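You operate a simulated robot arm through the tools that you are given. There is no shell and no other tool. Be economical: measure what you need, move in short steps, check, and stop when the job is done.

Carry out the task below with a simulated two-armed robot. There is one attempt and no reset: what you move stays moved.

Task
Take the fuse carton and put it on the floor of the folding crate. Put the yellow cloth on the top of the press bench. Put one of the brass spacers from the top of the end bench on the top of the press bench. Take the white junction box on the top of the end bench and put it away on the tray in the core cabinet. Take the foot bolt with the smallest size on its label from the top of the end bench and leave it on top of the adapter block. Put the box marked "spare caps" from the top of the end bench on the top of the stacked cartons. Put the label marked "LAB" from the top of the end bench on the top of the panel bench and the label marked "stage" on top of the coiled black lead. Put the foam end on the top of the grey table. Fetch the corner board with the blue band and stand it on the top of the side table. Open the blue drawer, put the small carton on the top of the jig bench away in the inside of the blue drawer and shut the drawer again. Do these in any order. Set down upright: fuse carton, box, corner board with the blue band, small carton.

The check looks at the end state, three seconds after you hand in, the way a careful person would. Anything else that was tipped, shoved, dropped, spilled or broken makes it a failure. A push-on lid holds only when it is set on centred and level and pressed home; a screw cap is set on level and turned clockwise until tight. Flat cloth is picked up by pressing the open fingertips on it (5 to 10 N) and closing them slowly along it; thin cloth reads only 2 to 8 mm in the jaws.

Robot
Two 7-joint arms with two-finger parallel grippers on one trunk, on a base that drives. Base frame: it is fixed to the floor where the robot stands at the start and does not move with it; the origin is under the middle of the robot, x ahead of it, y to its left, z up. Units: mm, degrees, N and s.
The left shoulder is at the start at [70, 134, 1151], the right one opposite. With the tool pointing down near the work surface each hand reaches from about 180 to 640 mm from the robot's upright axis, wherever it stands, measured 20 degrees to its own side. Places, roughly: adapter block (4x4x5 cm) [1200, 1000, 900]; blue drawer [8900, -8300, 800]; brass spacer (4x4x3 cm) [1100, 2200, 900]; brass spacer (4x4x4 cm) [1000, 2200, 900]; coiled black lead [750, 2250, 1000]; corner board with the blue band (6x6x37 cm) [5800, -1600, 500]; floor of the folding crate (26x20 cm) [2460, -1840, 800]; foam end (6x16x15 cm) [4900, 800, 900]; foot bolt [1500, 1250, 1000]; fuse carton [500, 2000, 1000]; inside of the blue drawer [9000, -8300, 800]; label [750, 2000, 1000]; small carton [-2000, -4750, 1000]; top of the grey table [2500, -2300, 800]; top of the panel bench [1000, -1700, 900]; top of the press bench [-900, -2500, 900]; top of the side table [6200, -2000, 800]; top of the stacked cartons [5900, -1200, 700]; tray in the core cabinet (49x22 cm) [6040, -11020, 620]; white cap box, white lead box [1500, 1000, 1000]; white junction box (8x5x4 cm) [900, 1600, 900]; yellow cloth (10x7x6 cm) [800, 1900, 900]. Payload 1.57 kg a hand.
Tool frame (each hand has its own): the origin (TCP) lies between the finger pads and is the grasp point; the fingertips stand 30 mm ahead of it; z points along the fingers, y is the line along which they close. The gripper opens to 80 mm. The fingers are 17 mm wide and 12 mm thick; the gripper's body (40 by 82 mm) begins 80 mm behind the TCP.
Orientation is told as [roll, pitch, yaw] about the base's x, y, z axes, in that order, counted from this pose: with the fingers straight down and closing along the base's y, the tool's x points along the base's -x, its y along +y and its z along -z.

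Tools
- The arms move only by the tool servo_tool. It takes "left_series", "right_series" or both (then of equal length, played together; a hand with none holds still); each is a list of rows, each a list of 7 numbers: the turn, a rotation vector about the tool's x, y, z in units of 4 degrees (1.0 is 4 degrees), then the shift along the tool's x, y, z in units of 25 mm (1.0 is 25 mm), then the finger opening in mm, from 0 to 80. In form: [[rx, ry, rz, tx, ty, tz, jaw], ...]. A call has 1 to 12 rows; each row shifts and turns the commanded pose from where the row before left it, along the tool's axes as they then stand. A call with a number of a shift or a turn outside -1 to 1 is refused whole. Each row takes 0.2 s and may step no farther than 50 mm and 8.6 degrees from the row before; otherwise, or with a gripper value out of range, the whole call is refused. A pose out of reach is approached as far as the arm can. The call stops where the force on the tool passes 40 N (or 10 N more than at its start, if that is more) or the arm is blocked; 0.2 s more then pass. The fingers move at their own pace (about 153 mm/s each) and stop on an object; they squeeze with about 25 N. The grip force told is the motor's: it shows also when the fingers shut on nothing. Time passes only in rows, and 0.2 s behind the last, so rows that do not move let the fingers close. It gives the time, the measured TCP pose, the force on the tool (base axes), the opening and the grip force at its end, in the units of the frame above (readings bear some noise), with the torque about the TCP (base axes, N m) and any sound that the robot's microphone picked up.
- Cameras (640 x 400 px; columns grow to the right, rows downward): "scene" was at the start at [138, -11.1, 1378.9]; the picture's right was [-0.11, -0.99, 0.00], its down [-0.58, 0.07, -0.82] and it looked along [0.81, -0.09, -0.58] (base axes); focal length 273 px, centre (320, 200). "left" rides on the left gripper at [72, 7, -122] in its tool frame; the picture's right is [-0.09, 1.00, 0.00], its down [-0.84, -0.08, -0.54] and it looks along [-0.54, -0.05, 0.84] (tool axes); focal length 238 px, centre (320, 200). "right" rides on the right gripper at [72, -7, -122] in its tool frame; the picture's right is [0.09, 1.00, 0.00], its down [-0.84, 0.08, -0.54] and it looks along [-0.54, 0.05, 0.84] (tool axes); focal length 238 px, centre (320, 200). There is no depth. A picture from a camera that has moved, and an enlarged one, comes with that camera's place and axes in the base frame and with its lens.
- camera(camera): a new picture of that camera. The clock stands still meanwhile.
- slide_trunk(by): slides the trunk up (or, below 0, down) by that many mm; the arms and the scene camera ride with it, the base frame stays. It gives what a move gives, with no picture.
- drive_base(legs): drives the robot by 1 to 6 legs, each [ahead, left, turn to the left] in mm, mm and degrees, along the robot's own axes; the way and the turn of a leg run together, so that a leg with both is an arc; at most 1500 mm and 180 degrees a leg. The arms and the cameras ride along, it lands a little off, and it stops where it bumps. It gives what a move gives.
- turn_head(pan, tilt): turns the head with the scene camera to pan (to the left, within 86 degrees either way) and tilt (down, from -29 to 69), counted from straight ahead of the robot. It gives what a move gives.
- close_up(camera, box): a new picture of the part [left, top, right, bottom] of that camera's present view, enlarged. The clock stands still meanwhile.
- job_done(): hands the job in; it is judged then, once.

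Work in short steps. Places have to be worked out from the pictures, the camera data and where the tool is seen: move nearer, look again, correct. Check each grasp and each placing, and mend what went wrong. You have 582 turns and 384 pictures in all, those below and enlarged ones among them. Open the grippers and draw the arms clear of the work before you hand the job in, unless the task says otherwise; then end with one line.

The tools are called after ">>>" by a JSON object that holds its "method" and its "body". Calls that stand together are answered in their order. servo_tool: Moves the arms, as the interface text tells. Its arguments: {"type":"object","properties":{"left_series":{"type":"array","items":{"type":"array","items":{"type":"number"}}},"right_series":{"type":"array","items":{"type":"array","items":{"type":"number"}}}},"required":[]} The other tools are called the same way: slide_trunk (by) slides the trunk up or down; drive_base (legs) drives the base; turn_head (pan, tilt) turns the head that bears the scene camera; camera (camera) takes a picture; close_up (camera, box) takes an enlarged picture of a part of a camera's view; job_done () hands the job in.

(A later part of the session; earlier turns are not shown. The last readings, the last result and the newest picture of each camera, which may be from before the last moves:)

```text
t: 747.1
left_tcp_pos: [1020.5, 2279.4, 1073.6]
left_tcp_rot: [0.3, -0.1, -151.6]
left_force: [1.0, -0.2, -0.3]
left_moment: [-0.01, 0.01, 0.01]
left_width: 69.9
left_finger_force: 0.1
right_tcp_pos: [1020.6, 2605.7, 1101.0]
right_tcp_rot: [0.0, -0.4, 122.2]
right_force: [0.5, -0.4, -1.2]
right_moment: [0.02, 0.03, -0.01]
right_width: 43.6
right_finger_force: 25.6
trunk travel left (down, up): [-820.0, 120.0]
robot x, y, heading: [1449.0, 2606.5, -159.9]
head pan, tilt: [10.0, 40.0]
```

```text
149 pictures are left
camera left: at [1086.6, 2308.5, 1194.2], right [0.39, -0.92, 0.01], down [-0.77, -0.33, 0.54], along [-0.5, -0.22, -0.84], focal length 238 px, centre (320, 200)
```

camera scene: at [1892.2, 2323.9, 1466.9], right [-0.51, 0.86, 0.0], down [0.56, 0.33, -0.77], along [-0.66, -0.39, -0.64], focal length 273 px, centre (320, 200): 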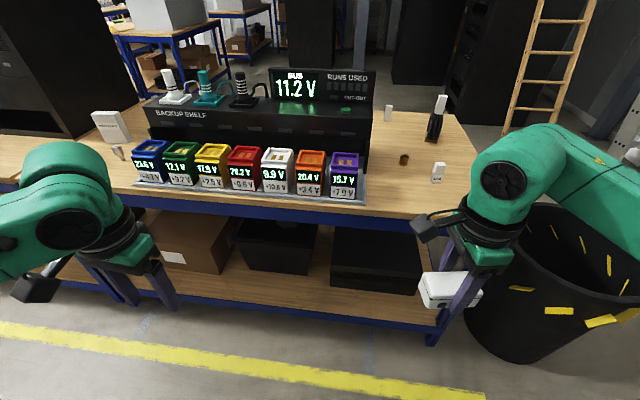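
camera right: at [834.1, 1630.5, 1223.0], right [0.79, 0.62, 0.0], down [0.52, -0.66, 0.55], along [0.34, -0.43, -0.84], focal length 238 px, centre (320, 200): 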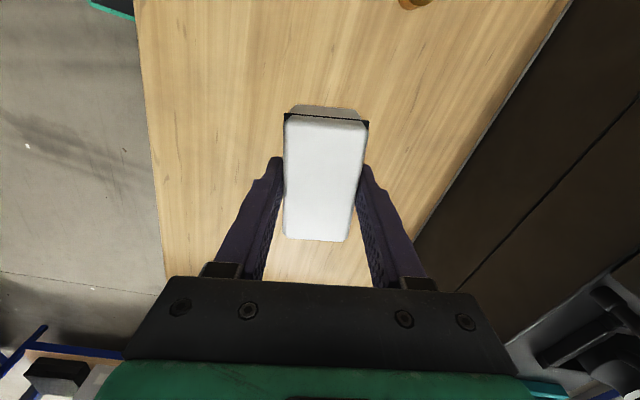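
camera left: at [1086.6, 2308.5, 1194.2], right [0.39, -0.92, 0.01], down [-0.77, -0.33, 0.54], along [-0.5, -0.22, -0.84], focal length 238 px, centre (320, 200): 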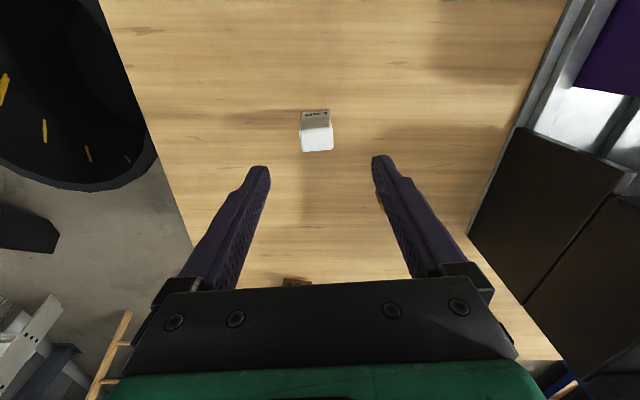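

>>> {"method": "servo_tool", "body": {"left_series": [[0, 0, 0, -0.1, 0, 1, 70], [0, 0, 0, 0, 0, 1, 70], [0, 0, 0, 0, 0, 1, 70], [0, 0, 0, 0, 0, 1, 70], [0, 0, 0, 0, 0, 1, 70], [0, 0, 0, 0, 0, 0.65, 70], [0, 0, 0, 0, 0, 0, 70]]}}

>>> {"method": "camera", "body": {"camera": "left"}}

```text
t: 748.7
left_tcp_pos: [1019.0, 2278.6, 931.8]
left_tcp_rot: [0.4, -0.1, -151.6]
left_force: [-0.2, 0.4, -0.5]
left_moment: [0.02, 0.0, 0.07]
left_width: 70.4
left_finger_force: 0.1
right_tcp_pos: [1020.2, 2606.3, 1099.4]
right_tcp_rot: [0.0, -0.3, 122.2]
right_force: [0.5, -0.4, -0.2]
right_moment: [0.0, 0.03, 0.0]
right_width: 43.7
right_finger_force: 24.9
trunk travel left (down, up): [-820.0, 120.0]
robot x, y, heading: [1449.5, 2606.3, -160.0]
head pan, tilt: [10.0, 40.0]
```

```text
148 pictures are left
camera left: at [1084.4, 2306.8, 1052.7], right [0.39, -0.92, 0.01], down [-0.77, -0.33, 0.54], along [-0.5, -0.22, -0.84], focal length 238 px, centre (320, 200)
```

left: 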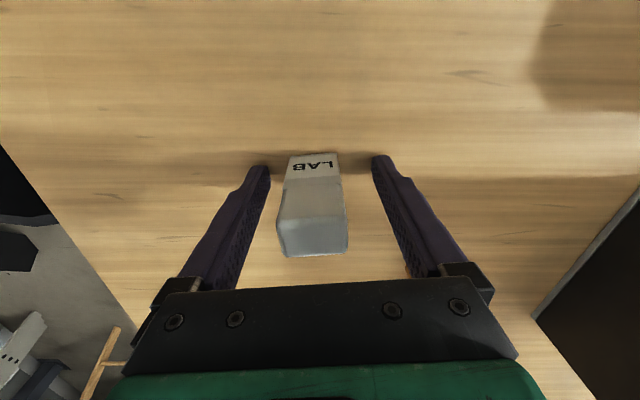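

Well placed. I close and lift.

>>> {"method": "servo_tool", "body": {"left_series": [[0, 0, 0, 0, 0, 0, 40], [0, 0, 0, 0, 0, 0, 20], [0, 0, 0, 0, 0, 0, 20], [0, 0, 0, 0, 0, 0, 20], [0, 0, 0, 0, 0, -1, 20], [0, 0, 0, 0, 0, -1, 20], [0, 0, 0, 0, 0, -1, 20], [0, 0, 0, 0, 0, -1, 20], [0, 0, 0, 0, 0, -1, 20], [0, 0, 0, 0, 0, -1, 20]]}}

>>> {"method": "drive_base", "body": {"legs": [[-600, 0, 0]]}}

>>> {"method": "turn_head", "body": {"pan": 0, "tilt": 40}}

>>> {"method": "camera", "body": {"camera": "scene"}}

```text
t: 750.9
left_tcp_pos: [1018.1, 2279.4, 1080.7]
left_tcp_rot: [0.3, -0.2, -151.6]
left_force: [-0.3, -0.2, -0.1]
left_moment: [0.01, 0.05, 0.02]
left_width: 31.6
left_finger_force: 25.6
right_tcp_pos: [1020.3, 2606.8, 1100.6]
right_tcp_rot: [0.0, -0.3, 122.1]
right_force: [-0.5, 0.5, -2.0]
right_moment: [-0.04, 0.01, -0.04]
right_width: 43.5
right_finger_force: 24.7
trunk travel left (down, up): [-820.0, 120.0]
robot x, y, heading: [1450.4, 2609.2, -160.1]
head pan, tilt: [10.0, 40.0]
```

```text
t: 754.3
left_tcp_pos: [1580.1, 2484.7, 1081.3]
left_tcp_rot: [0.3, -0.1, -151.9]
left_force: [-0.5, -1.1, -0.7]
left_moment: [0.0, -0.01, -0.02]
left_width: 31.4
left_finger_force: 24.2
right_tcp_pos: [1583.4, 2812.4, 1099.1]
right_tcp_rot: [0.0, -0.2, 121.9]
right_force: [0.0, 1.0, -1.6]
right_moment: [0.01, 0.01, -0.01]
right_width: 43.9
right_finger_force: 25.5
trunk travel left (down, up): [-820.0, 120.0]
robot x, y, heading: [2013.9, 2814.0, -160.5]
head pan, tilt: [10.0, 40.0]
```

```text
t: 755.1
left_tcp_pos: [1582.8, 2484.1, 1080.7]
left_tcp_rot: [0.3, -0.1, -151.8]
left_force: [0.0, -0.6, -0.3]
left_moment: [0.01, -0.02, 0.03]
left_width: 31.6
left_finger_force: 24.6
right_tcp_pos: [1586.4, 2812.9, 1099.9]
right_tcp_rot: [0.0, -0.3, 121.9]
right_force: [0.0, -0.6, -1.9]
right_moment: [0.02, 0.0, -0.01]
right_width: 43.8
right_finger_force: 24.6
trunk travel left (down, up): [-820.0, 120.0]
robot x, y, heading: [2014.3, 2812.8, -160.2]
head pan, tilt: [0.0, 40.0]
```

```text
147 pictures are left
camera scene: at [1886.6, 2766.4, 1466.9], right [-0.34, 0.94, 0.0], down [0.6, 0.22, -0.77], along [-0.72, -0.26, -0.64], focal length 273 px, centre (320, 200)
```

scene: 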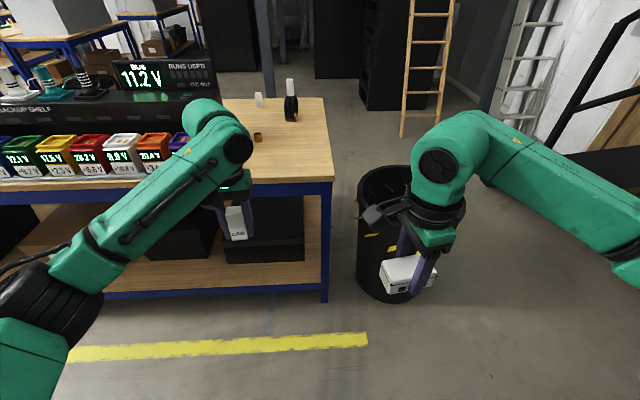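

Both held. I drive down the aisle to the channel at the east end of the panel bench.

>>> {"method": "drive_base", "body": {"legs": [[0, 0, 93.4], [1000, 0, 0], [864, 0, 0], [0, 0, -13], [1050, 0, 0], [1000, 0, 0]]}}

>>> {"method": "drive_base", "body": {"legs": [[0, 0, -80]]}}

>>> {"method": "turn_head", "body": {"pan": 0, "tilt": 25}}

>>> {"method": "camera", "body": {"camera": "scene"}}

```text
t: 779.0
left_tcp_pos: [3369.4, -1395.1, 1082.0]
left_tcp_rot: [0.3, -0.1, -71.5]
left_force: [-0.8, -0.5, -0.6]
left_moment: [0.01, 0.01, -0.04]
left_width: 31.6
left_finger_force: 25.1
right_tcp_pos: [3046.4, -1336.9, 1099.4]
right_tcp_rot: [0.1, -0.3, -157.7]
right_force: [-0.1, -0.7, -1.4]
right_moment: [0.01, 0.01, 0.02]
right_width: 43.4
right_finger_force: 24.8
trunk travel left (down, up): [-820.0, 120.0]
robot x, y, heading: [3122.1, -914.9, -80.0]
head pan, tilt: [0.0, 40.0]
```

```text
t: 782.8
left_tcp_pos: [2691.1, -1248.7, 1079.9]
left_tcp_rot: [0.2, -0.1, -151.2]
left_force: [0.8, 0.0, 0.4]
left_moment: [-0.01, 0.0, 0.01]
left_width: 31.3
left_finger_force: 24.9
right_tcp_pos: [2689.9, -921.2, 1100.2]
right_tcp_rot: [0.0, -0.4, 122.4]
right_force: [-0.3, 0.6, -1.8]
right_moment: [0.01, 0.01, 0.02]
right_width: 43.7
right_finger_force: 24.8
trunk travel left (down, up): [-820.0, 120.0]
robot x, y, heading: [3117.6, -918.1, -159.5]
head pan, tilt: [0.0, 40.0]
```

```text
t: 783.6
left_tcp_pos: [2690.5, -1249.4, 1081.2]
left_tcp_rot: [0.3, -0.1, -151.2]
left_force: [0.7, -0.1, 0.4]
left_moment: [0.01, -0.01, 0.0]
left_width: 31.3
left_finger_force: 25.0
right_tcp_pos: [2689.0, -920.7, 1100.2]
right_tcp_rot: [0.0, -0.3, 122.5]
right_force: [-0.3, 0.0, -2.6]
right_moment: [0.02, -0.01, -0.01]
right_width: 43.9
right_finger_force: 25.0
trunk travel left (down, up): [-820.0, 120.0]
robot x, y, heading: [3118.2, -916.1, -159.7]
head pan, tilt: [0.0, 25.0]
```

```text
146 pictures are left
camera scene: at [2985.3, -966.6, 1490.1], right [-0.35, 0.94, 0.0], down [0.4, 0.15, -0.91], along [-0.85, -0.32, -0.42], focal length 273 px, centre (320, 200)
```

scene: 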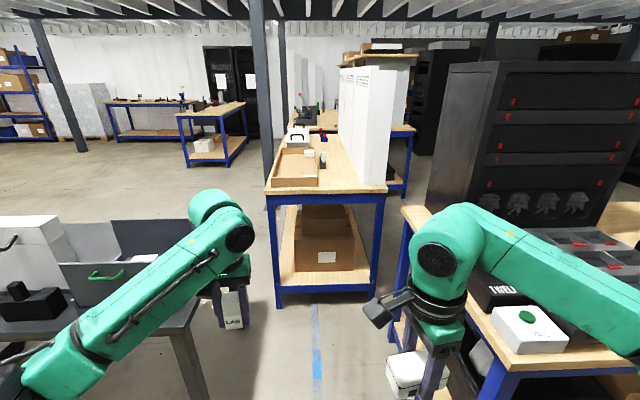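

The free patch at this end is awkward for the left arm beside the tall cabinet. I'll go around the table and reach the panel bench from its south side, on the way to the jig bench. First I look for the way south.

>>> {"method": "drive_base", "body": {"legs": [[-600, 0, 0], [0, 0, 70], [1000, 0, 0]]}}

>>> {"method": "turn_head", "body": {"pan": -30, "tilt": 20}}

>>> {"method": "camera", "body": {"camera": "scene"}}

>>> {"method": "turn_head", "body": {"pan": 15, "tilt": 15}}

>>> {"method": "camera", "body": {"camera": "scene"}}

```text
t: 786.2
left_tcp_pos: [3062.0, -1144.9, 1078.7]
left_tcp_rot: [0.3, 0.0, -148.8]
left_force: [-1.4, -0.7, -0.9]
left_moment: [0.06, -0.05, -0.06]
left_width: 31.5
left_finger_force: 25.2
right_tcp_pos: [3047.3, -816.8, 1099.2]
right_tcp_rot: [-0.2, -0.3, 124.9]
right_force: [-0.5, -0.8, -2.5]
right_moment: [0.02, 0.0, -0.04]
right_width: 43.6
right_finger_force: 25.5
trunk travel left (down, up): [-820.0, 120.0]
robot x, y, heading: [3472.5, -794.9, -157.5]
head pan, tilt: [0.0, 25.0]
stopped in leg 1: the robot was blocked; the commanded pose is now the measured one
```

```text
t: 787.2
left_tcp_pos: [3063.4, -1141.5, 1080.4]
left_tcp_rot: [0.4, -0.1, -148.8]
left_force: [0.0, 0.4, 0.3]
left_moment: [0.01, 0.01, -0.03]
left_width: 31.5
left_finger_force: 24.5
right_tcp_pos: [3049.6, -813.7, 1099.7]
right_tcp_rot: [0.2, -0.1, 124.9]
right_force: [-0.6, 0.5, -1.8]
right_moment: [-0.01, 0.02, 0.01]
right_width: 43.7
right_finger_force: 25.3
trunk travel left (down, up): [-820.0, 120.0]
robot x, y, heading: [3473.9, -786.8, -157.4]
head pan, tilt: [-30.0, 20.0]
```

```text
145 pictures are left
camera scene: at [3338.7, -799.7, 1498.4], right [0.13, 0.99, 0.0], down [0.34, -0.04, -0.94], along [-0.93, 0.12, -0.34], focal length 273 px, centre (320, 200)
```

scene: 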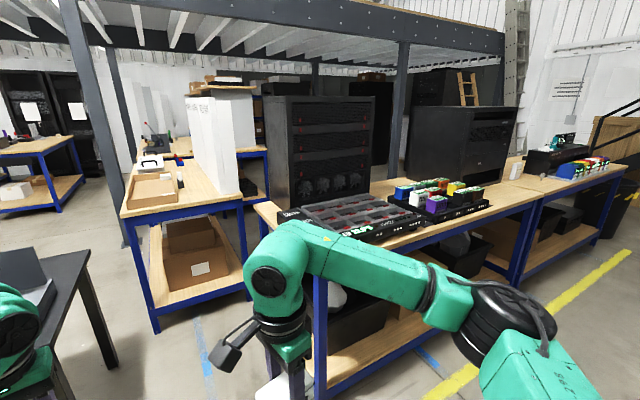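

```text
t: 788.3
left_tcp_pos: [3063.0, -1142.2, 1079.7]
left_tcp_rot: [0.5, -0.1, -148.8]
left_force: [-0.2, -0.3, -0.6]
left_moment: [0.0, 0.01, 0.0]
left_width: 31.3
left_finger_force: 25.4
right_tcp_pos: [3049.2, -814.4, 1099.9]
right_tcp_rot: [0.0, -0.3, 124.9]
right_force: [-0.8, 0.7, -2.0]
right_moment: [-0.03, -0.03, 0.02]
right_width: 43.7
right_finger_force: 25.4
trunk travel left (down, up): [-820.0, 120.0]
robot x, y, heading: [3476.0, -789.3, -157.5]
head pan, tilt: [15.0, 15.0]
```

```text
144 pictures are left
camera scene: at [3356.3, -869.0, 1506.4], right [-0.61, 0.79, 0.0], down [0.21, 0.16, -0.97], along [-0.76, -0.59, -0.26], focal length 273 px, centre (320, 200)
```

scene: 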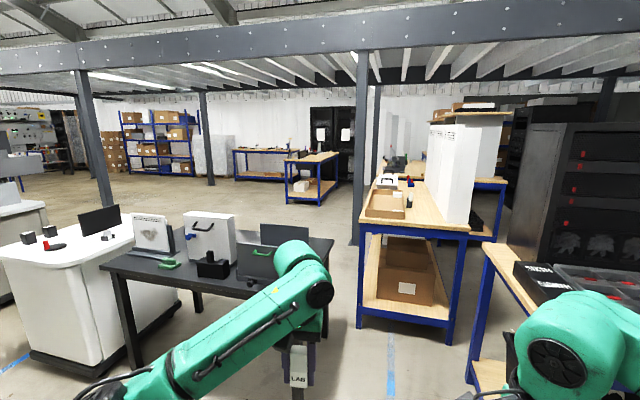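

>>> {"method": "drive_base", "body": {"legs": [[200, 0, 0], [0, 0, 72], [1300, 150, 0]]}}

>>> {"method": "turn_head", "body": {"pan": -20, "tilt": 20}}

>>> {"method": "camera", "body": {"camera": "scene"}}

```text
t: 799.2
left_tcp_pos: [3753.7, -2656.3, 1082.1]
left_tcp_rot: [0.4, -0.1, -76.8]
left_force: [-0.2, 0.8, -0.6]
left_moment: [0.01, -0.01, 0.0]
left_width: 31.6
left_finger_force: 24.8
right_tcp_pos: [3437.5, -2569.4, 1099.4]
right_tcp_rot: [0.1, -0.1, -163.1]
right_force: [-0.4, 0.2, -1.8]
right_moment: [0.01, 0.02, 0.02]
right_width: 43.6
right_finger_force: 25.1
trunk travel left (down, up): [-820.0, 120.0]
robot x, y, heading: [3550.4, -2157.8, -85.1]
head pan, tilt: [15.0, 15.0]
```

```text
t: 800.2
left_tcp_pos: [3754.3, -2657.9, 1080.2]
left_tcp_rot: [0.4, 0.0, -76.9]
left_force: [0.2, 0.2, -0.2]
left_moment: [-0.02, 0.01, -0.02]
left_width: 31.7
left_finger_force: 25.0
right_tcp_pos: [3437.5, -2570.0, 1099.6]
right_tcp_rot: [0.1, -0.3, -163.1]
right_force: [-0.6, 0.3, -2.2]
right_moment: [0.03, -0.02, -0.01]
right_width: 44.2
right_finger_force: 25.6
trunk travel left (down, up): [-820.0, 120.0]
robot x, y, heading: [3549.8, -2152.6, -85.6]
head pan, tilt: [-20.0, 20.0]
```

```text
143 pictures are left
camera scene: at [3528.9, -2297.3, 1498.3], right [-0.96, 0.26, 0.0], down [0.09, 0.33, -0.94], along [-0.25, -0.91, -0.34], focal length 273 px, centre (320, 200)
```

scene: 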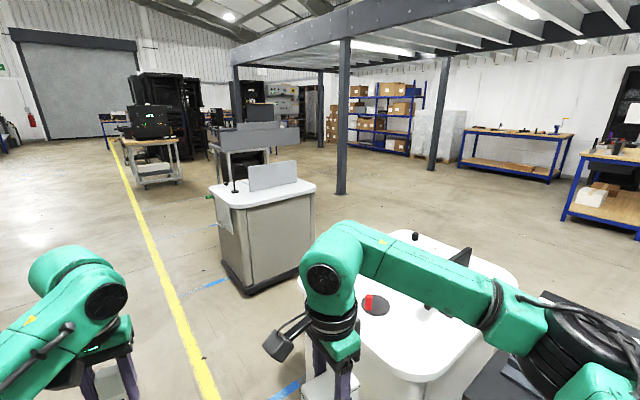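

There's a ~900 mm gap between the two carts at y≈-3800. I drive down and through it westward.

>>> {"method": "drive_base", "body": {"legs": [[800, 150, 0], [830, 0, 0], [0, 0, -94.5], [1500, 0, 0]]}}

>>> {"method": "turn_head", "body": {"pan": 15, "tilt": 20}}

>>> {"method": "camera", "body": {"camera": "scene"}}

>>> {"method": "turn_head", "body": {"pan": -50, "tilt": 20}}

>>> {"method": "camera", "body": {"camera": "scene"}}

```text
t: 819.6
left_tcp_pos: [1806.5, -3929.1, 1081.5]
left_tcp_rot: [0.5, 0.0, -171.5]
left_force: [-0.1, 0.0, -0.1]
left_moment: [0.01, -0.02, 0.01]
left_width: 31.5
left_finger_force: 24.7
right_tcp_pos: [1918.0, -3619.9, 1100.6]
right_tcp_rot: [0.1, -0.2, 102.3]
right_force: [0.3, 0.5, -1.7]
right_moment: [0.0, 0.01, -0.02]
right_width: 43.5
right_finger_force: 24.9
trunk travel left (down, up): [-820.0, 120.0]
robot x, y, heading: [2320.2, -3762.7, -179.5]
head pan, tilt: [-20.0, 20.0]
```

```text
t: 820.6
left_tcp_pos: [1805.7, -3928.9, 1081.0]
left_tcp_rot: [0.4, -0.1, -171.4]
left_force: [-0.1, 0.3, -0.9]
left_moment: [-0.02, 0.0, 0.02]
left_width: 31.5
left_finger_force: 24.9
right_tcp_pos: [1918.4, -3620.8, 1099.8]
right_tcp_rot: [-0.1, -0.2, 102.4]
right_force: [0.1, 0.4, -1.9]
right_moment: [-0.02, 0.02, -0.03]
right_width: 44.0
right_finger_force: 25.0
trunk travel left (down, up): [-820.0, 120.0]
robot x, y, heading: [2324.2, -3764.0, -179.8]
head pan, tilt: [15.0, 20.0]
```

```text
142 pictures are left
camera scene: at [2182.1, -3789.0, 1498.3], right [-0.26, 0.97, 0.0], down [0.33, 0.09, -0.94], along [-0.91, -0.25, -0.34], focal length 273 px, centre (320, 200)
```

scene: 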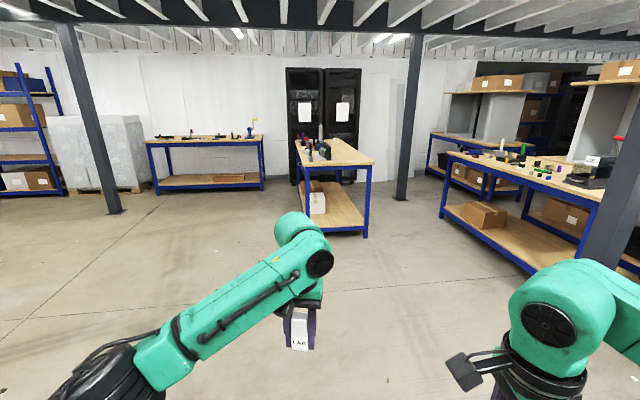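

```text
t: 822.0
left_tcp_pos: [1805.5, -3928.7, 1081.2]
left_tcp_rot: [0.5, -0.1, -171.4]
left_force: [0.6, -0.5, 0.2]
left_moment: [-0.01, 0.0, 0.01]
left_width: 31.6
left_finger_force: 25.0
right_tcp_pos: [1918.4, -3619.7, 1098.7]
right_tcp_rot: [0.0, -0.4, 102.3]
right_force: [0.0, -0.3, -2.4]
right_moment: [-0.01, 0.0, 0.0]
right_width: 43.7
right_finger_force: 24.8
trunk travel left (down, up): [-820.0, 120.0]
robot x, y, heading: [2319.2, -3768.3, -179.7]
head pan, tilt: [-50.0, 20.0]
```

```text
141 pictures are left
camera scene: at [2211.6, -3693.7, 1498.3], right [0.76, 0.65, 0.0], down [0.22, -0.26, -0.94], along [-0.61, 0.72, -0.34], focal length 273 px, centre (320, 200)
```

scene: 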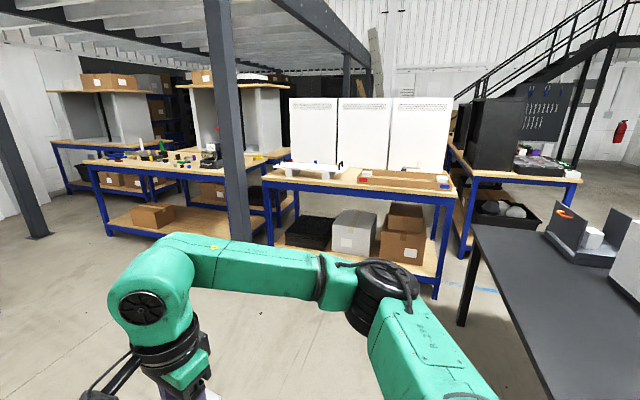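

The panel bench's south side is open. I zoom in to choose a free spot for LAB.

>>> {"method": "close_up", "body": {"camera": "scene", "box": [250, 140, 470, 220]}}

```text
2.91 times, centred on (360, 180) of scene
camera zoom: at [2211.6, -3693.7, 1498.3], right [0.76, 0.65, 0.0], down [0.22, -0.26, -0.94], along [-0.61, 0.72, -0.34], focal length 794 px, centre (204, 258)
```

zoom: 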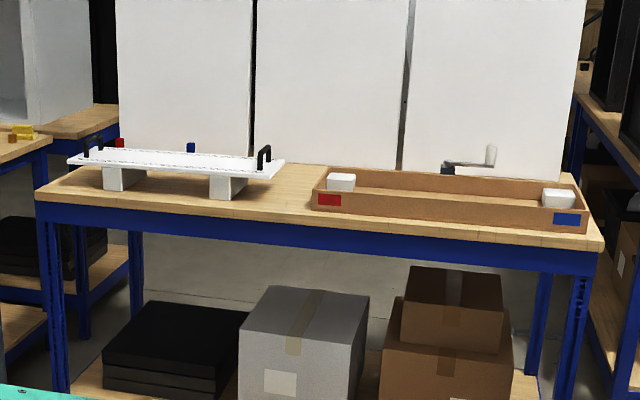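

There's a free patch between the jig and the tray, around (1040, -1995). I turn north and approach.

>>> {"method": "drive_base", "body": {"legs": [[0, 0, -63.3], [1350, 195, 0]]}}

>>> {"method": "turn_head", "body": {"pan": 10, "tilt": 35}}

>>> {"method": "camera", "body": {"camera": "scene"}}

```text
t: 831.6
left_tcp_pos: [1141.4, -2274.3, 1081.3]
left_tcp_rot: [0.4, -0.1, 126.2]
left_force: [0.0, -0.1, -0.5]
left_moment: [0.0, -0.01, 0.05]
left_width: 31.4
left_finger_force: 25.0
right_tcp_pos: [1466.8, -2230.5, 1099.3]
right_tcp_rot: [0.2, -0.2, 39.9]
right_force: [0.1, -0.6, -1.6]
right_moment: [-0.01, 0.02, -0.01]
right_width: 43.8
right_finger_force: 24.3
trunk travel left (down, up): [-820.0, 120.0]
robot x, y, heading: [1523.8, -2651.8, 117.5]
head pan, tilt: [-50.0, 20.0]
```

```text
t: 832.9
left_tcp_pos: [1140.8, -2273.1, 1081.4]
left_tcp_rot: [0.4, -0.1, 126.2]
left_force: [0.2, 0.7, -1.3]
left_moment: [0.02, -0.01, 0.01]
left_width: 31.3
left_finger_force: 24.8
right_tcp_pos: [1467.3, -2230.1, 1099.8]
right_tcp_rot: [0.0, -0.1, 39.9]
right_force: [0.1, -0.2, -1.9]
right_moment: [0.0, -0.05, 0.02]
right_width: 43.8
right_finger_force: 25.3
trunk travel left (down, up): [-820.0, 120.0]
robot x, y, heading: [1526.8, -2656.2, 117.4]
head pan, tilt: [10.0, 35.0]
```

```text
139 pictures are left
camera scene: at [1449.4, -2541.3, 1474.4], right [0.79, 0.61, 0.0], down [0.35, -0.45, -0.82], along [-0.5, 0.65, -0.57], focal length 273 px, centre (320, 200)
```

scene: 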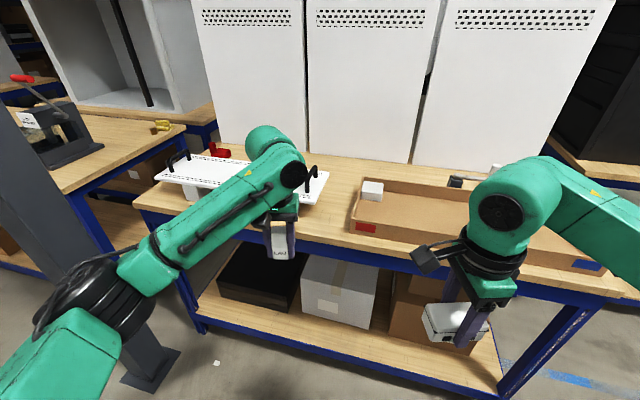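

Target spot (1040, -1960). I pull the left hand in so that it arrives right above the spot, then advance 440 mm.

>>> {"method": "servo_tool", "body": {"left_series": [[0, 0, 0, 0.98, -0.29, 0, 20], [0, 0, 0, 0.98, -0.29, 0, 20], [0, 0, 0, 0.98, -0.29, 0, 20], [0, 0, 0, 0.98, -0.29, 0, 20], [0, 0, 0, 0.98, -0.29, 0, 20]]}}

>>> {"method": "drive_base", "body": {"legs": [[435, 0, 0]]}}

>>> {"method": "camera", "body": {"camera": "left"}}

>>> {"method": "camera", "body": {"camera": "scene"}}

```text
t: 834.1
left_tcp_pos: [1243.0, -2351.6, 1080.2]
left_tcp_rot: [0.4, -0.1, 126.1]
left_force: [-0.1, -0.6, -0.6]
left_moment: [-0.01, 0.03, 0.03]
left_width: 31.4
left_finger_force: 24.8
right_tcp_pos: [1466.5, -2231.7, 1101.2]
right_tcp_rot: [0.1, -0.2, 39.9]
right_force: [0.6, -0.4, -3.0]
right_moment: [-0.01, 0.01, 0.04]
right_width: 43.8
right_finger_force: 25.3
trunk travel left (down, up): [-820.0, 120.0]
robot x, y, heading: [1524.3, -2653.1, 117.7]
head pan, tilt: [10.0, 35.0]
```

```text
t: 836.7
left_tcp_pos: [1041.2, -1968.8, 1080.1]
left_tcp_rot: [0.4, -0.2, 126.1]
left_force: [0.9, 0.5, -0.2]
left_moment: [0.03, -0.01, -0.02]
left_width: 31.6
left_finger_force: 25.0
right_tcp_pos: [1265.5, -1847.5, 1100.6]
right_tcp_rot: [0.0, -0.4, 39.9]
right_force: [0.3, -0.9, -2.6]
right_moment: [0.0, -0.03, -0.01]
right_width: 43.7
right_finger_force: 24.8
trunk travel left (down, up): [-820.0, 120.0]
robot x, y, heading: [1323.0, -2269.9, 117.8]
head pan, tilt: [10.0, 35.0]
```

```text
138 pictures are left
camera left: at [1078.0, -2031.0, 1202.5], right [-0.86, -0.51, 0.01], down [-0.43, 0.72, 0.54], along [-0.28, 0.46, -0.84], focal length 238 px, centre (320, 200)
```

left: 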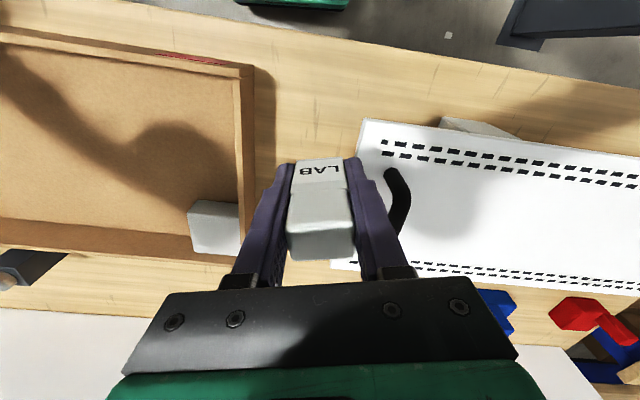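

```text
137 pictures are left
camera scene: at [1248.9, -2159.3, 1474.6], right [0.79, 0.61, 0.0], down [0.35, -0.45, -0.82], along [-0.5, 0.65, -0.57], focal length 273 px, centre (320, 200)
```

scene: 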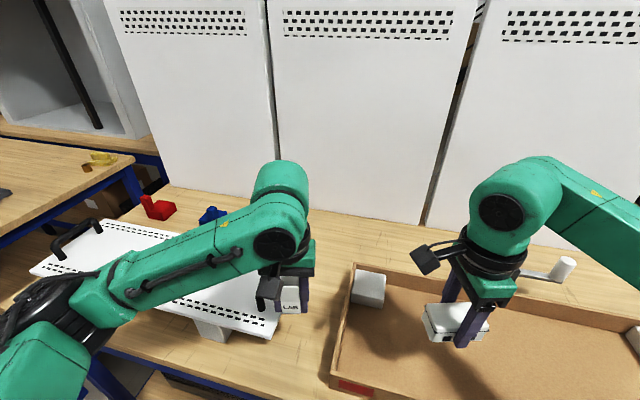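

LAB hangs between tray and jig plate. I shift 20 mm toward the tray and lower to contact (≈935).

>>> {"method": "servo_tool", "body": {"left_series": [[0, 0, 0, 0, -0.8, 0, 20], [0, 0, 0, 0, 0, 1, 20], [0, 0, 0, 0, 0, 1, 20], [0, 0, 0, 0, 0, 1, 20], [0, 0, 0, 0, 0, 1, 20], [0, 0, 0, 0, 0, 1, 20], [0, 0, 0, 0, 0, 0.4, 20], [0, 0, 0, 0, 0, 0, 20]]}}

>>> {"method": "camera", "body": {"camera": "left"}}

```text
t: 838.5
left_tcp_pos: [1055.8, -1955.8, 945.1]
left_tcp_rot: [0.4, -0.1, 126.1]
left_force: [0.1, -0.7, -0.6]
left_moment: [0.05, -0.03, -0.03]
left_width: 31.7
left_finger_force: 25.0
right_tcp_pos: [1265.9, -1847.5, 1100.0]
right_tcp_rot: [0.0, -0.2, 39.8]
right_force: [0.1, 0.0, -2.1]
right_moment: [0.03, -0.03, 0.02]
right_width: 43.9
right_finger_force: 25.7
trunk travel left (down, up): [-820.0, 120.0]
robot x, y, heading: [1322.0, -2270.5, 117.6]
head pan, tilt: [10.0, 35.0]
```

```text
136 pictures are left
camera left: at [1092.4, -2019.0, 1066.6], right [-0.86, -0.51, 0.01], down [-0.43, 0.72, 0.54], along [-0.28, 0.46, -0.84], focal length 238 px, centre (320, 200)
```

left: 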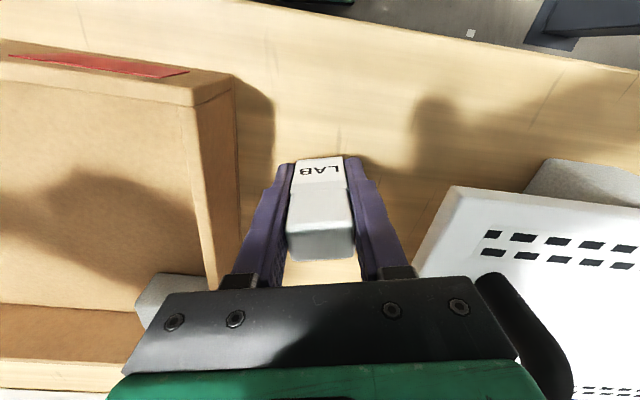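

Good clearance on both sides. I lower stepwise to contact.

>>> {"method": "servo_tool", "body": {"left_series": [[0, 0, 0, 0, 0, 0.2, 20], [0, 0, 0, 0, 0, 0.12, 20], [0, 0, 0, 0, 0, 0, 20]]}}

>>> {"method": "servo_tool", "body": {"left_series": [[0, 0, 0, 0, 0, 0.12, 20], [0, 0, 0, 0, 0, 0, 20]]}}

>>> {"method": "servo_tool", "body": {"left_series": [[0, 0, 0, 0, 0, 0.1, 20], [0, 0, 0, 0, 0, 0, 20]]}}

```text
t: 839.3
left_tcp_pos: [1055.1, -1956.9, 937.5]
left_tcp_rot: [0.4, 0.0, 126.1]
left_force: [0.0, -0.3, -0.3]
left_moment: [-0.03, 0.01, 0.01]
left_width: 31.8
left_finger_force: 25.1
right_tcp_pos: [1266.1, -1847.7, 1098.8]
right_tcp_rot: [0.0, -0.2, 39.7]
right_force: [-0.7, -0.2, -1.9]
right_moment: [0.02, -0.03, -0.01]
right_width: 43.6
right_finger_force: 25.2
trunk travel left (down, up): [-820.0, 120.0]
robot x, y, heading: [1321.9, -2269.8, 117.3]
head pan, tilt: [10.0, 35.0]
```

```text
t: 839.9
left_tcp_pos: [1056.6, -1955.3, 934.2]
left_tcp_rot: [0.4, 0.0, 126.1]
left_force: [0.9, -0.4, 1.0]
left_moment: [0.03, 0.01, 0.01]
left_width: 31.9
left_finger_force: 25.0
right_tcp_pos: [1265.6, -1847.1, 1100.0]
right_tcp_rot: [0.0, -0.2, 39.8]
right_force: [0.1, 0.4, -2.0]
right_moment: [-0.03, -0.02, -0.01]
right_width: 43.7
right_finger_force: 25.0
trunk travel left (down, up): [-820.0, 120.0]
robot x, y, heading: [1322.7, -2272.1, 117.7]
head pan, tilt: [10.0, 35.0]
```

```text
t: 840.5
left_tcp_pos: [1055.1, -1954.8, 931.6]
left_tcp_rot: [0.3, -0.2, 126.0]
left_force: [0.9, 0.0, -0.9]
left_moment: [-0.01, 0.0, 0.0]
left_width: 31.6
left_finger_force: 25.2
right_tcp_pos: [1266.3, -1847.2, 1099.9]
right_tcp_rot: [0.0, -0.2, 39.8]
right_force: [0.0, -0.6, -2.4]
right_moment: [-0.01, -0.04, 0.01]
right_width: 43.8
right_finger_force: 25.1
trunk travel left (down, up): [-820.0, 120.0]
robot x, y, heading: [1324.3, -2272.8, 117.5]
head pan, tilt: [10.0, 35.0]
```

>>> {"method": "servo_tool", "body": {"left_series": [[0, 0, 0, 0, 0, 0.1, 20], [0, 0, 0, 0, 0, 0, 20]]}}

>>> {"method": "servo_tool", "body": {"left_series": [[0, 0, 0, 0, 0, 0.08, 20], [0, 0, 0, 0, 0, 0, 20]]}}

```text
t: 841.1
left_tcp_pos: [1055.4, -1957.4, 931.4]
left_tcp_rot: [0.4, -0.5, 126.1]
left_force: [-3.5, 2.2, 15.6]
left_moment: [0.17, -0.06, 0.01]
left_width: 31.7
left_finger_force: 25.2
right_tcp_pos: [1265.2, -1848.8, 1100.1]
right_tcp_rot: [0.1, -0.3, 39.8]
right_force: [-0.6, 0.3, -2.3]
right_moment: [0.0, -0.01, -0.02]
right_width: 43.7
right_finger_force: 24.7
trunk travel left (down, up): [-820.0, 120.0]
robot x, y, heading: [1322.4, -2271.0, 117.8]
head pan, tilt: [10.0, 35.0]
```

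```text
t: 841.7
left_tcp_pos: [1055.8, -1956.1, 930.4]
left_tcp_rot: [0.2, -0.6, 126.1]
left_force: [-3.9, 3.8, 31.3]
left_moment: [0.23, -0.35, 0.04]
left_width: 31.6
left_finger_force: 24.6
right_tcp_pos: [1265.9, -1849.5, 1100.5]
right_tcp_rot: [0.2, -0.3, 39.9]
right_force: [0.7, -0.3, -2.0]
right_moment: [-0.01, 0.01, -0.02]
right_width: 43.7
right_finger_force: 24.9
trunk travel left (down, up): [-820.0, 120.0]
robot x, y, heading: [1324.6, -2271.9, 117.7]
head pan, tilt: [10.0, 35.0]
```

Contact. I ease up 2 mm, open, and rise.

>>> {"method": "servo_tool", "body": {"left_series": [[0, 0, 0, 0, 0, -0.12, 20], [0, 0, 0, 0, 0, 0, 36], [0, 0, 0, 0, 0, 0, 44], [0, 0, 0, 0, 0, 0, 44], [0, 0, 0, 0, 0, -0.5, 44], [0, 0, 0, 0, 0, -1, 44], [0, 0, 0, 0, 0, -1, 44], [0, 0, 0, 0, 0, -1, 44], [0, 0, 0, 0, 0, -1, 44], [0, 0, 0, 0, 0, -1, 44], [0, 0, 0, 0, 0, -1, 44]]}}

>>> {"method": "camera", "body": {"camera": "left"}}

```text
t: 844.1
left_tcp_pos: [1058.7, -1956.2, 1092.7]
left_tcp_rot: [0.4, 0.0, 126.1]
left_force: [-0.3, 0.5, -0.3]
left_moment: [0.02, 0.0, 0.02]
left_width: 43.9
left_finger_force: 0.0
right_tcp_pos: [1266.1, -1847.2, 1100.1]
right_tcp_rot: [0.1, -0.2, 39.8]
right_force: [0.9, 0.0, -1.9]
right_moment: [0.03, 0.02, 0.0]
right_width: 43.8
right_finger_force: 25.2
trunk travel left (down, up): [-820.0, 120.0]
robot x, y, heading: [1324.6, -2272.6, 117.5]
head pan, tilt: [10.0, 35.0]
```

```text
135 pictures are left
camera left: at [1094.1, -2018.5, 1214.4], right [-0.86, -0.51, 0.01], down [-0.43, 0.72, 0.54], along [-0.28, 0.46, -0.84], focal length 238 px, centre (320, 200)
```

left: 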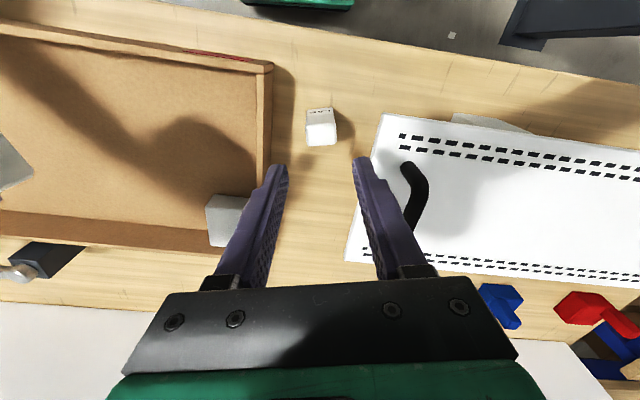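

LAB is placed. Next the jig bench for the small carton: I back off and drive west-southwest, then look.

>>> {"method": "drive_base", "body": {"legs": [[-450, 0, 0], [0, 0, 103.8], [1400, 0, 0], [0, 0, -41]]}}

>>> {"method": "turn_head", "body": {"pan": 10, "tilt": 20}}

>>> {"method": "camera", "body": {"camera": "scene"}}

```text
t: 859.6
left_tcp_pos: [89.9, -3690.9, 1093.1]
left_tcp_rot: [0.3, -0.1, -171.0]
left_force: [0.1, -0.5, 0.1]
left_moment: [0.0, 0.01, 0.0]
left_width: 43.9
left_finger_force: 0.1
right_tcp_pos: [88.0, -3455.4, 1099.8]
right_tcp_rot: [0.1, -0.4, 102.6]
right_force: [-0.9, 0.5, -1.0]
right_moment: [0.01, 0.03, 0.01]
right_width: 43.4
right_finger_force: 24.8
trunk travel left (down, up): [-820.0, 120.0]
robot x, y, heading: [494.9, -3594.0, -179.6]
head pan, tilt: [10.0, 35.0]
```

```text
t: 860.4
left_tcp_pos: [90.3, -3689.7, 1093.6]
left_tcp_rot: [0.4, -0.1, -171.0]
left_force: [-0.5, -1.3, 0.7]
left_moment: [0.02, -0.04, 0.01]
left_width: 43.9
left_finger_force: 0.0
right_tcp_pos: [88.1, -3454.8, 1099.8]
right_tcp_rot: [0.1, -0.2, 102.8]
right_force: [-0.9, 0.0, -1.4]
right_moment: [-0.01, -0.02, -0.02]
right_width: 43.8
right_finger_force: 24.8
trunk travel left (down, up): [-820.0, 120.0]
robot x, y, heading: [491.3, -3591.1, -179.3]
head pan, tilt: [10.0, 20.0]
```

```text
134 pictures are left
camera scene: at [351.2, -3613.9, 1498.2], right [-0.18, 0.98, 0.0], down [0.34, 0.06, -0.94], along [-0.92, -0.17, -0.34], focal length 273 px, centre (320, 200)
```

scene: 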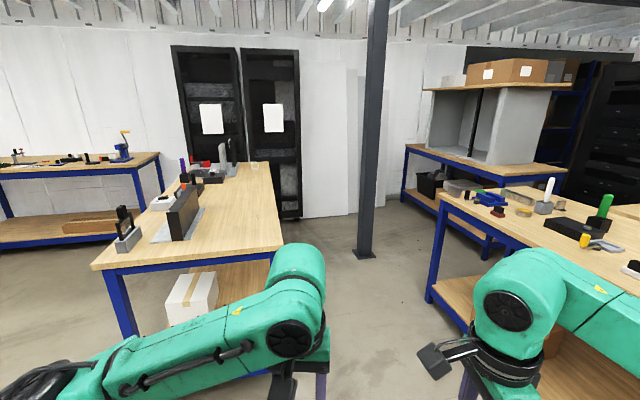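

>>> {"method": "close_up", "body": {"camera": "scene", "box": [90, 110, 310, 260]}}

```text
2.67 times, centred on (200, 185) of scene
camera zoom: at [351.2, -3613.9, 1498.2], right [-0.18, 0.98, 0.0], down [0.34, 0.06, -0.94], along [-0.92, -0.17, -0.34], focal length 728 px, centre (640, 240)
```

zoom: 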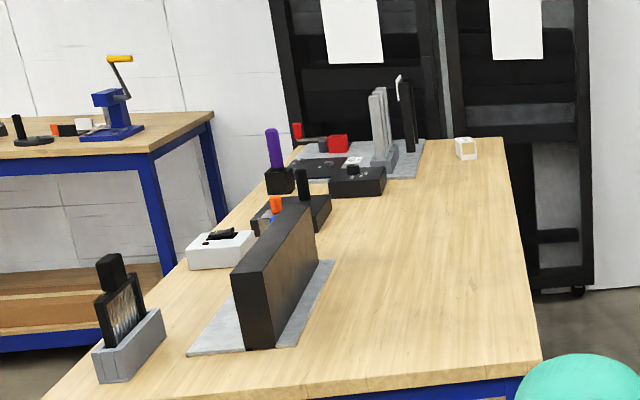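

The small carton stands at the bench's far end, ≈(-2061, -4695). I drive along the north side of the jig bench toward it.

>>> {"method": "drive_base", "body": {"legs": [[0, 0, 6], [1100, 0, 0], [1100, 0, 0], [0, 0, 105], [0, -700, 0]]}}

>>> {"method": "turn_head", "body": {"pan": 5, "tilt": 40}}

>>> {"method": "camera", "body": {"camera": "scene"}}

```text
t: 871.3
left_tcp_pos: [-2025.2, -3986.4, 1096.5]
left_tcp_rot: [0.2, -0.7, -164.9]
left_force: [0.4, -0.3, 1.1]
left_moment: [0.01, 0.0, 0.03]
left_width: 43.9
left_finger_force: 0.1
right_tcp_pos: [-2052.1, -3755.0, 1104.1]
right_tcp_rot: [0.6, -0.6, 109.4]
right_force: [1.1, -0.2, -1.6]
right_moment: [-0.01, -0.03, 0.01]
right_width: 43.5
right_finger_force: 25.2
trunk travel left (down, up): [-820.0, 120.0]
robot x, y, heading: [-1644.5, -3848.2, -173.3]
head pan, tilt: [10.0, 20.0]
stopped in leg 3: the robot was blocked; the commanded pose is now the measured one
```

```text
t: 872.2
left_tcp_pos: [-2026.0, -3988.3, 1096.1]
left_tcp_rot: [0.0, -0.6, -164.9]
left_force: [-0.5, 0.5, -0.2]
left_moment: [-0.01, 0.0, 0.0]
left_width: 44.2
left_finger_force: 0.0
right_tcp_pos: [-2052.0, -3755.2, 1104.7]
right_tcp_rot: [0.5, -0.5, 109.3]
right_force: [-1.2, 0.1, -1.2]
right_moment: [0.0, 0.01, -0.02]
right_width: 43.9
right_finger_force: 25.2
trunk travel left (down, up): [-820.0, 120.0]
robot x, y, heading: [-1647.4, -3845.2, -173.3]
head pan, tilt: [5.0, 40.0]
```

```text
132 pictures are left
camera scene: at [-1765.0, -3874.7, 1468.3], right [-0.2, 0.98, 0.0], down [0.62, 0.13, -0.77], along [-0.76, -0.15, -0.64], focal length 273 px, centre (320, 200)
```

scene: 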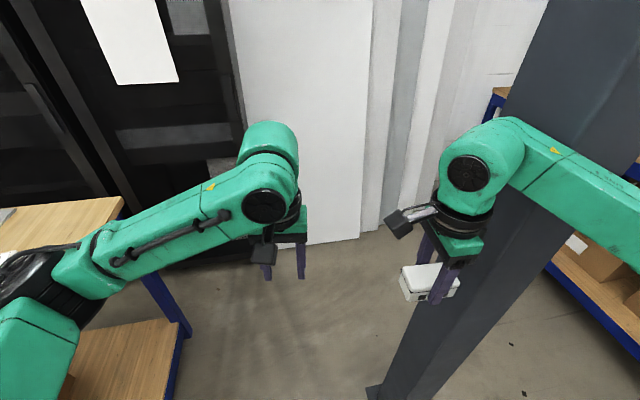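

>>> {"method": "turn_head", "body": {"pan": -60, "tilt": 35}}

>>> {"method": "camera", "body": {"camera": "scene"}}

```text
t: 873.5
left_tcp_pos: [-2024.8, -3986.8, 1096.9]
left_tcp_rot: [0.0, -0.6, -165.0]
left_force: [0.2, 0.0, 0.5]
left_moment: [0.01, -0.01, -0.04]
left_width: 44.1
left_finger_force: 0.0
right_tcp_pos: [-2051.8, -3754.7, 1103.7]
right_tcp_rot: [0.6, -0.6, 109.2]
right_force: [-0.8, 0.1, -1.8]
right_moment: [0.0, 0.03, -0.01]
right_width: 43.5
right_finger_force: 24.9
trunk travel left (down, up): [-820.0, 120.0]
robot x, y, heading: [-1647.6, -3844.9, -173.1]
head pan, tilt: [-60.0, 35.0]
```

```text
131 pictures are left
camera scene: at [-1734.4, -3787.0, 1475.7], right [0.8, 0.6, -0.01], down [0.34, -0.46, -0.82], along [-0.5, 0.66, -0.57], focal length 273 px, centre (320, 200)
```

scene: 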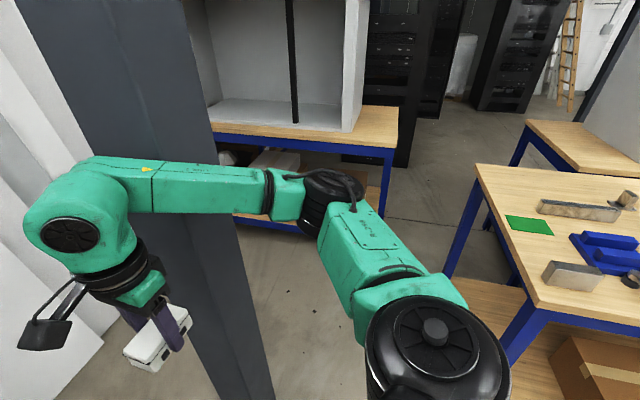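

The right forearm is touching the column. I back off and go south a little, then face the bench and strafe west.

>>> {"method": "drive_base", "body": {"legs": [[-220, 0, 0], [0, 90, 0], [0, 0, 105], [0, -500, 0]]}}

>>> {"method": "turn_head", "body": {"pan": -10, "tilt": 35}}

>>> {"method": "camera", "body": {"camera": "scene"}}

```text
t: 882.8
left_tcp_pos: [-1655.3, -4434.0, 1091.9]
left_tcp_rot: [0.3, 0.0, -60.5]
left_force: [0.5, 0.3, 0.7]
left_moment: [0.02, -0.01, -0.01]
left_width: 43.7
left_finger_force: 0.0
right_tcp_pos: [-1874.9, -4515.1, 1098.8]
right_tcp_rot: [0.0, -0.3, -146.5]
right_force: [0.0, -0.6, -1.8]
right_moment: [0.0, 0.01, 0.01]
right_width: 43.7
right_finger_force: 25.1
trunk travel left (down, up): [-820.0, 120.0]
robot x, y, heading: [-1889.1, -4088.5, -69.1]
head pan, tilt: [-60.0, 35.0]
```

```text
t: 884.0
left_tcp_pos: [-1657.1, -4433.4, 1092.8]
left_tcp_rot: [0.4, -0.2, -60.5]
left_force: [0.3, -0.8, -1.2]
left_moment: [-0.01, -0.02, -0.03]
left_width: 43.9
left_finger_force: 0.1
right_tcp_pos: [-1875.9, -4516.2, 1099.2]
right_tcp_rot: [0.1, -0.2, -146.4]
right_force: [0.1, -1.0, -2.2]
right_moment: [0.04, 0.01, -0.02]
right_width: 43.7
right_finger_force: 25.8
trunk travel left (down, up): [-820.0, 120.0]
robot x, y, heading: [-1882.0, -4091.2, -68.8]
head pan, tilt: [-10.0, 35.0]
```

```text
130 pictures are left
camera scene: at [-1851.4, -4224.9, 1474.4], right [-0.98, -0.19, 0.0], down [-0.11, 0.56, -0.82], along [0.16, -0.8, -0.57], focal length 273 px, centre (320, 200)
```

scene: 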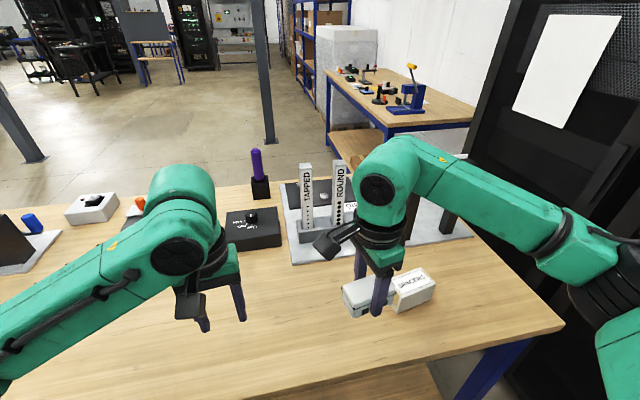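

The "SPACERS" carton is at ≈(-1989, -4674). I strafe right 405 mm so the left hand can take it, then move up.

>>> {"method": "drive_base", "body": {"legs": [[0, -405, 0], [75, 0, 0]]}}

>>> {"method": "camera", "body": {"camera": "left"}}

>>> {"method": "turn_head", "body": {"pan": 10, "tilt": 45}}

>>> {"method": "camera", "body": {"camera": "scene"}}

```text
t: 887.1
left_tcp_pos: [-2009.1, -4645.9, 1095.6]
left_tcp_rot: [0.4, -0.3, -60.3]
left_force: [0.0, 0.7, 0.6]
left_moment: [-0.04, 0.0, 0.01]
left_width: 43.9
left_finger_force: 0.0
right_tcp_pos: [-2226.3, -4729.0, 1101.5]
right_tcp_rot: [0.2, -0.3, -146.3]
right_force: [-0.5, 0.1, -0.9]
right_moment: [-0.05, -0.04, 0.03]
right_width: 43.7
right_finger_force: 24.9
trunk travel left (down, up): [-820.0, 120.0]
robot x, y, heading: [-2236.5, -4306.8, -68.8]
head pan, tilt: [-10.0, 35.0]
```

```text
129 pictures are left
camera left: at [-2040.0, -4579.1, 1215.7], right [0.91, 0.41, 0.01], down [0.34, -0.76, 0.55], along [0.23, -0.5, -0.84], focal length 238 px, centre (320, 200)
```

left: 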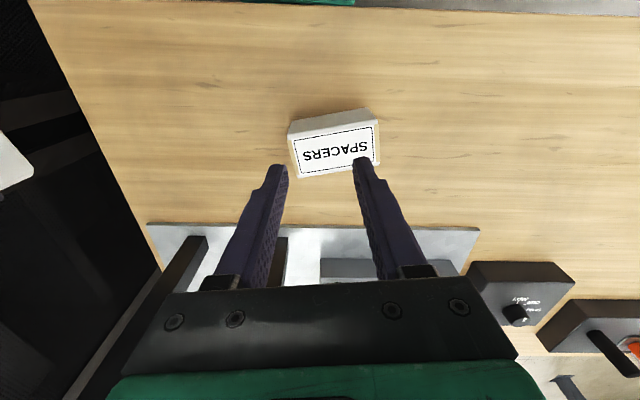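

```text
t: 888.0
left_tcp_pos: [-2006.7, -4649.3, 1092.2]
left_tcp_rot: [0.4, -0.1, -60.3]
left_force: [0.7, -0.5, 0.1]
left_moment: [0.02, -0.01, -0.01]
left_width: 43.8
left_finger_force: 0.0
right_tcp_pos: [-2224.8, -4733.8, 1099.0]
right_tcp_rot: [0.0, -0.3, -146.2]
right_force: [-0.3, 0.0, -2.2]
right_moment: [0.03, 0.01, 0.01]
right_width: 43.7
right_finger_force: 24.5
trunk travel left (down, up): [-820.0, 120.0]
robot x, y, heading: [-2237.6, -4311.9, -68.8]
head pan, tilt: [10.0, 45.0]
```

```text
128 pictures are left
camera scene: at [-2176.4, -4425.2, 1459.5], right [-0.86, -0.52, 0.0], down [-0.37, 0.61, -0.71], along [0.37, -0.6, -0.71], focal length 273 px, centre (320, 200)
```

scene: 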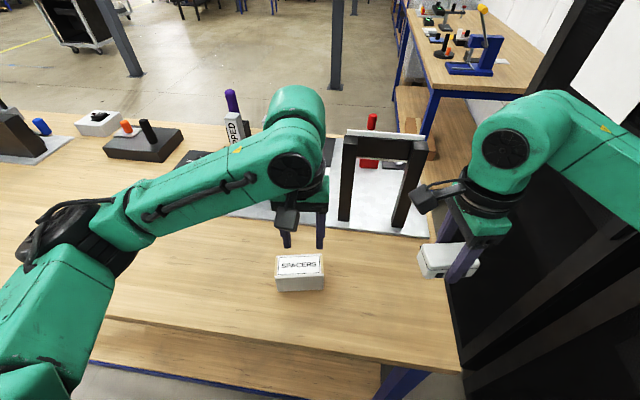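

The carton is ≈102×53×40 mm, label on top; gripping across 53 mm needs the left hand at yaw ≈37°. I rotate it counter-clockwise in place.

>>> {"method": "servo_tool", "body": {"left_series": [[0, 0, -1, 0, 0, 0, 75], [0, 0, -1, 0, 0, 0, 75], [0, 0, -1, 0, 0, 0, 75], [0, 0, -1, 0, 0, 0, 75], [0, 0, -1, 0, 0, 0, 75], [0, 0, -1, 0, 0, 0, 75], [0, 0, -1, 0, 0, 0, 75], [0, 0, -1, 0, 0, 0, 75], [0, 0, -1, 0, 0, 0, 75], [0, 0, -1, 0, 0, 0, 75], [0, 0, -1, 0, 0, 0, 75], [0, 0, -1, 0, 0, 0, 75]]}}

>>> {"method": "servo_tool", "body": {"left_series": [[0, 0, -1, 0, 0, 0, 75], [0, 0, -1, 0, 0, 0, 75], [0, 0, -1, 0, 0, 0, 75], [0, 0, -1, 0, 0, 0, 75], [0, 0, -1, 0, 0, 0, 75], [0, 0, -1, 0, 0, 0, 75], [0, 0, -1, 0, 0, 0, 75], [0, 0, -1, 0, 0, 0, 75], [0, 0, -1, 0, 0, 0, 75], [0, 0, -1, 0, 0, 0, 75], [0, 0, -1, 0, 0, 0, 75]]}}

>>> {"method": "camera", "body": {"camera": "left"}}

```text
t: 890.6
left_tcp_pos: [-2007.0, -4649.4, 1092.8]
left_tcp_rot: [0.2, -0.3, -12.3]
left_force: [-0.7, 0.3, -0.2]
left_moment: [0.01, 0.02, 0.01]
left_width: 75.1
left_finger_force: 0.1
right_tcp_pos: [-2226.6, -4732.0, 1099.5]
right_tcp_rot: [-0.1, -0.2, -146.3]
right_force: [-0.5, -0.2, -1.9]
right_moment: [0.01, 0.01, -0.01]
right_width: 43.7
right_finger_force: 25.3
trunk travel left (down, up): [-820.0, 120.0]
robot x, y, heading: [-2238.7, -4302.8, -69.0]
head pan, tilt: [10.0, 45.0]
```

```text
t: 893.0
left_tcp_pos: [-1978.7, -4669.5, 1083.2]
left_tcp_rot: [-0.2, -0.3, 31.5]
left_force: [-0.9, -0.5, 0.3]
left_moment: [0.02, 0.05, -0.01]
left_width: 75.0
left_finger_force: 0.0
left hand out of reach, approached as far as the arm can: row 10, 11
right_tcp_pos: [-2225.3, -4731.9, 1098.9]
right_tcp_rot: [0.0, -0.2, -146.3]
right_force: [0.6, -0.9, -1.9]
right_moment: [0.01, 0.0, 0.0]
right_width: 43.5
right_finger_force: 24.6
trunk travel left (down, up): [-820.0, 120.0]
robot x, y, heading: [-2238.6, -4303.9, -68.7]
head pan, tilt: [10.0, 45.0]
```

```text
127 pictures are left
camera left: at [-2044.5, -4701.7, 1203.8], right [-0.44, 0.9, 0.0], down [0.75, 0.37, 0.55], along [0.49, 0.24, -0.84], focal length 238 px, centre (320, 200)
```

left: 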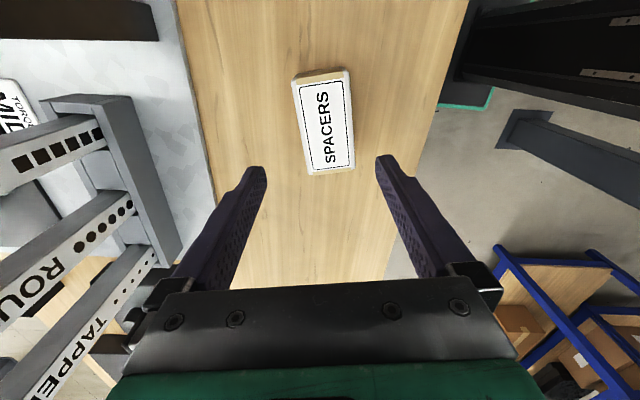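

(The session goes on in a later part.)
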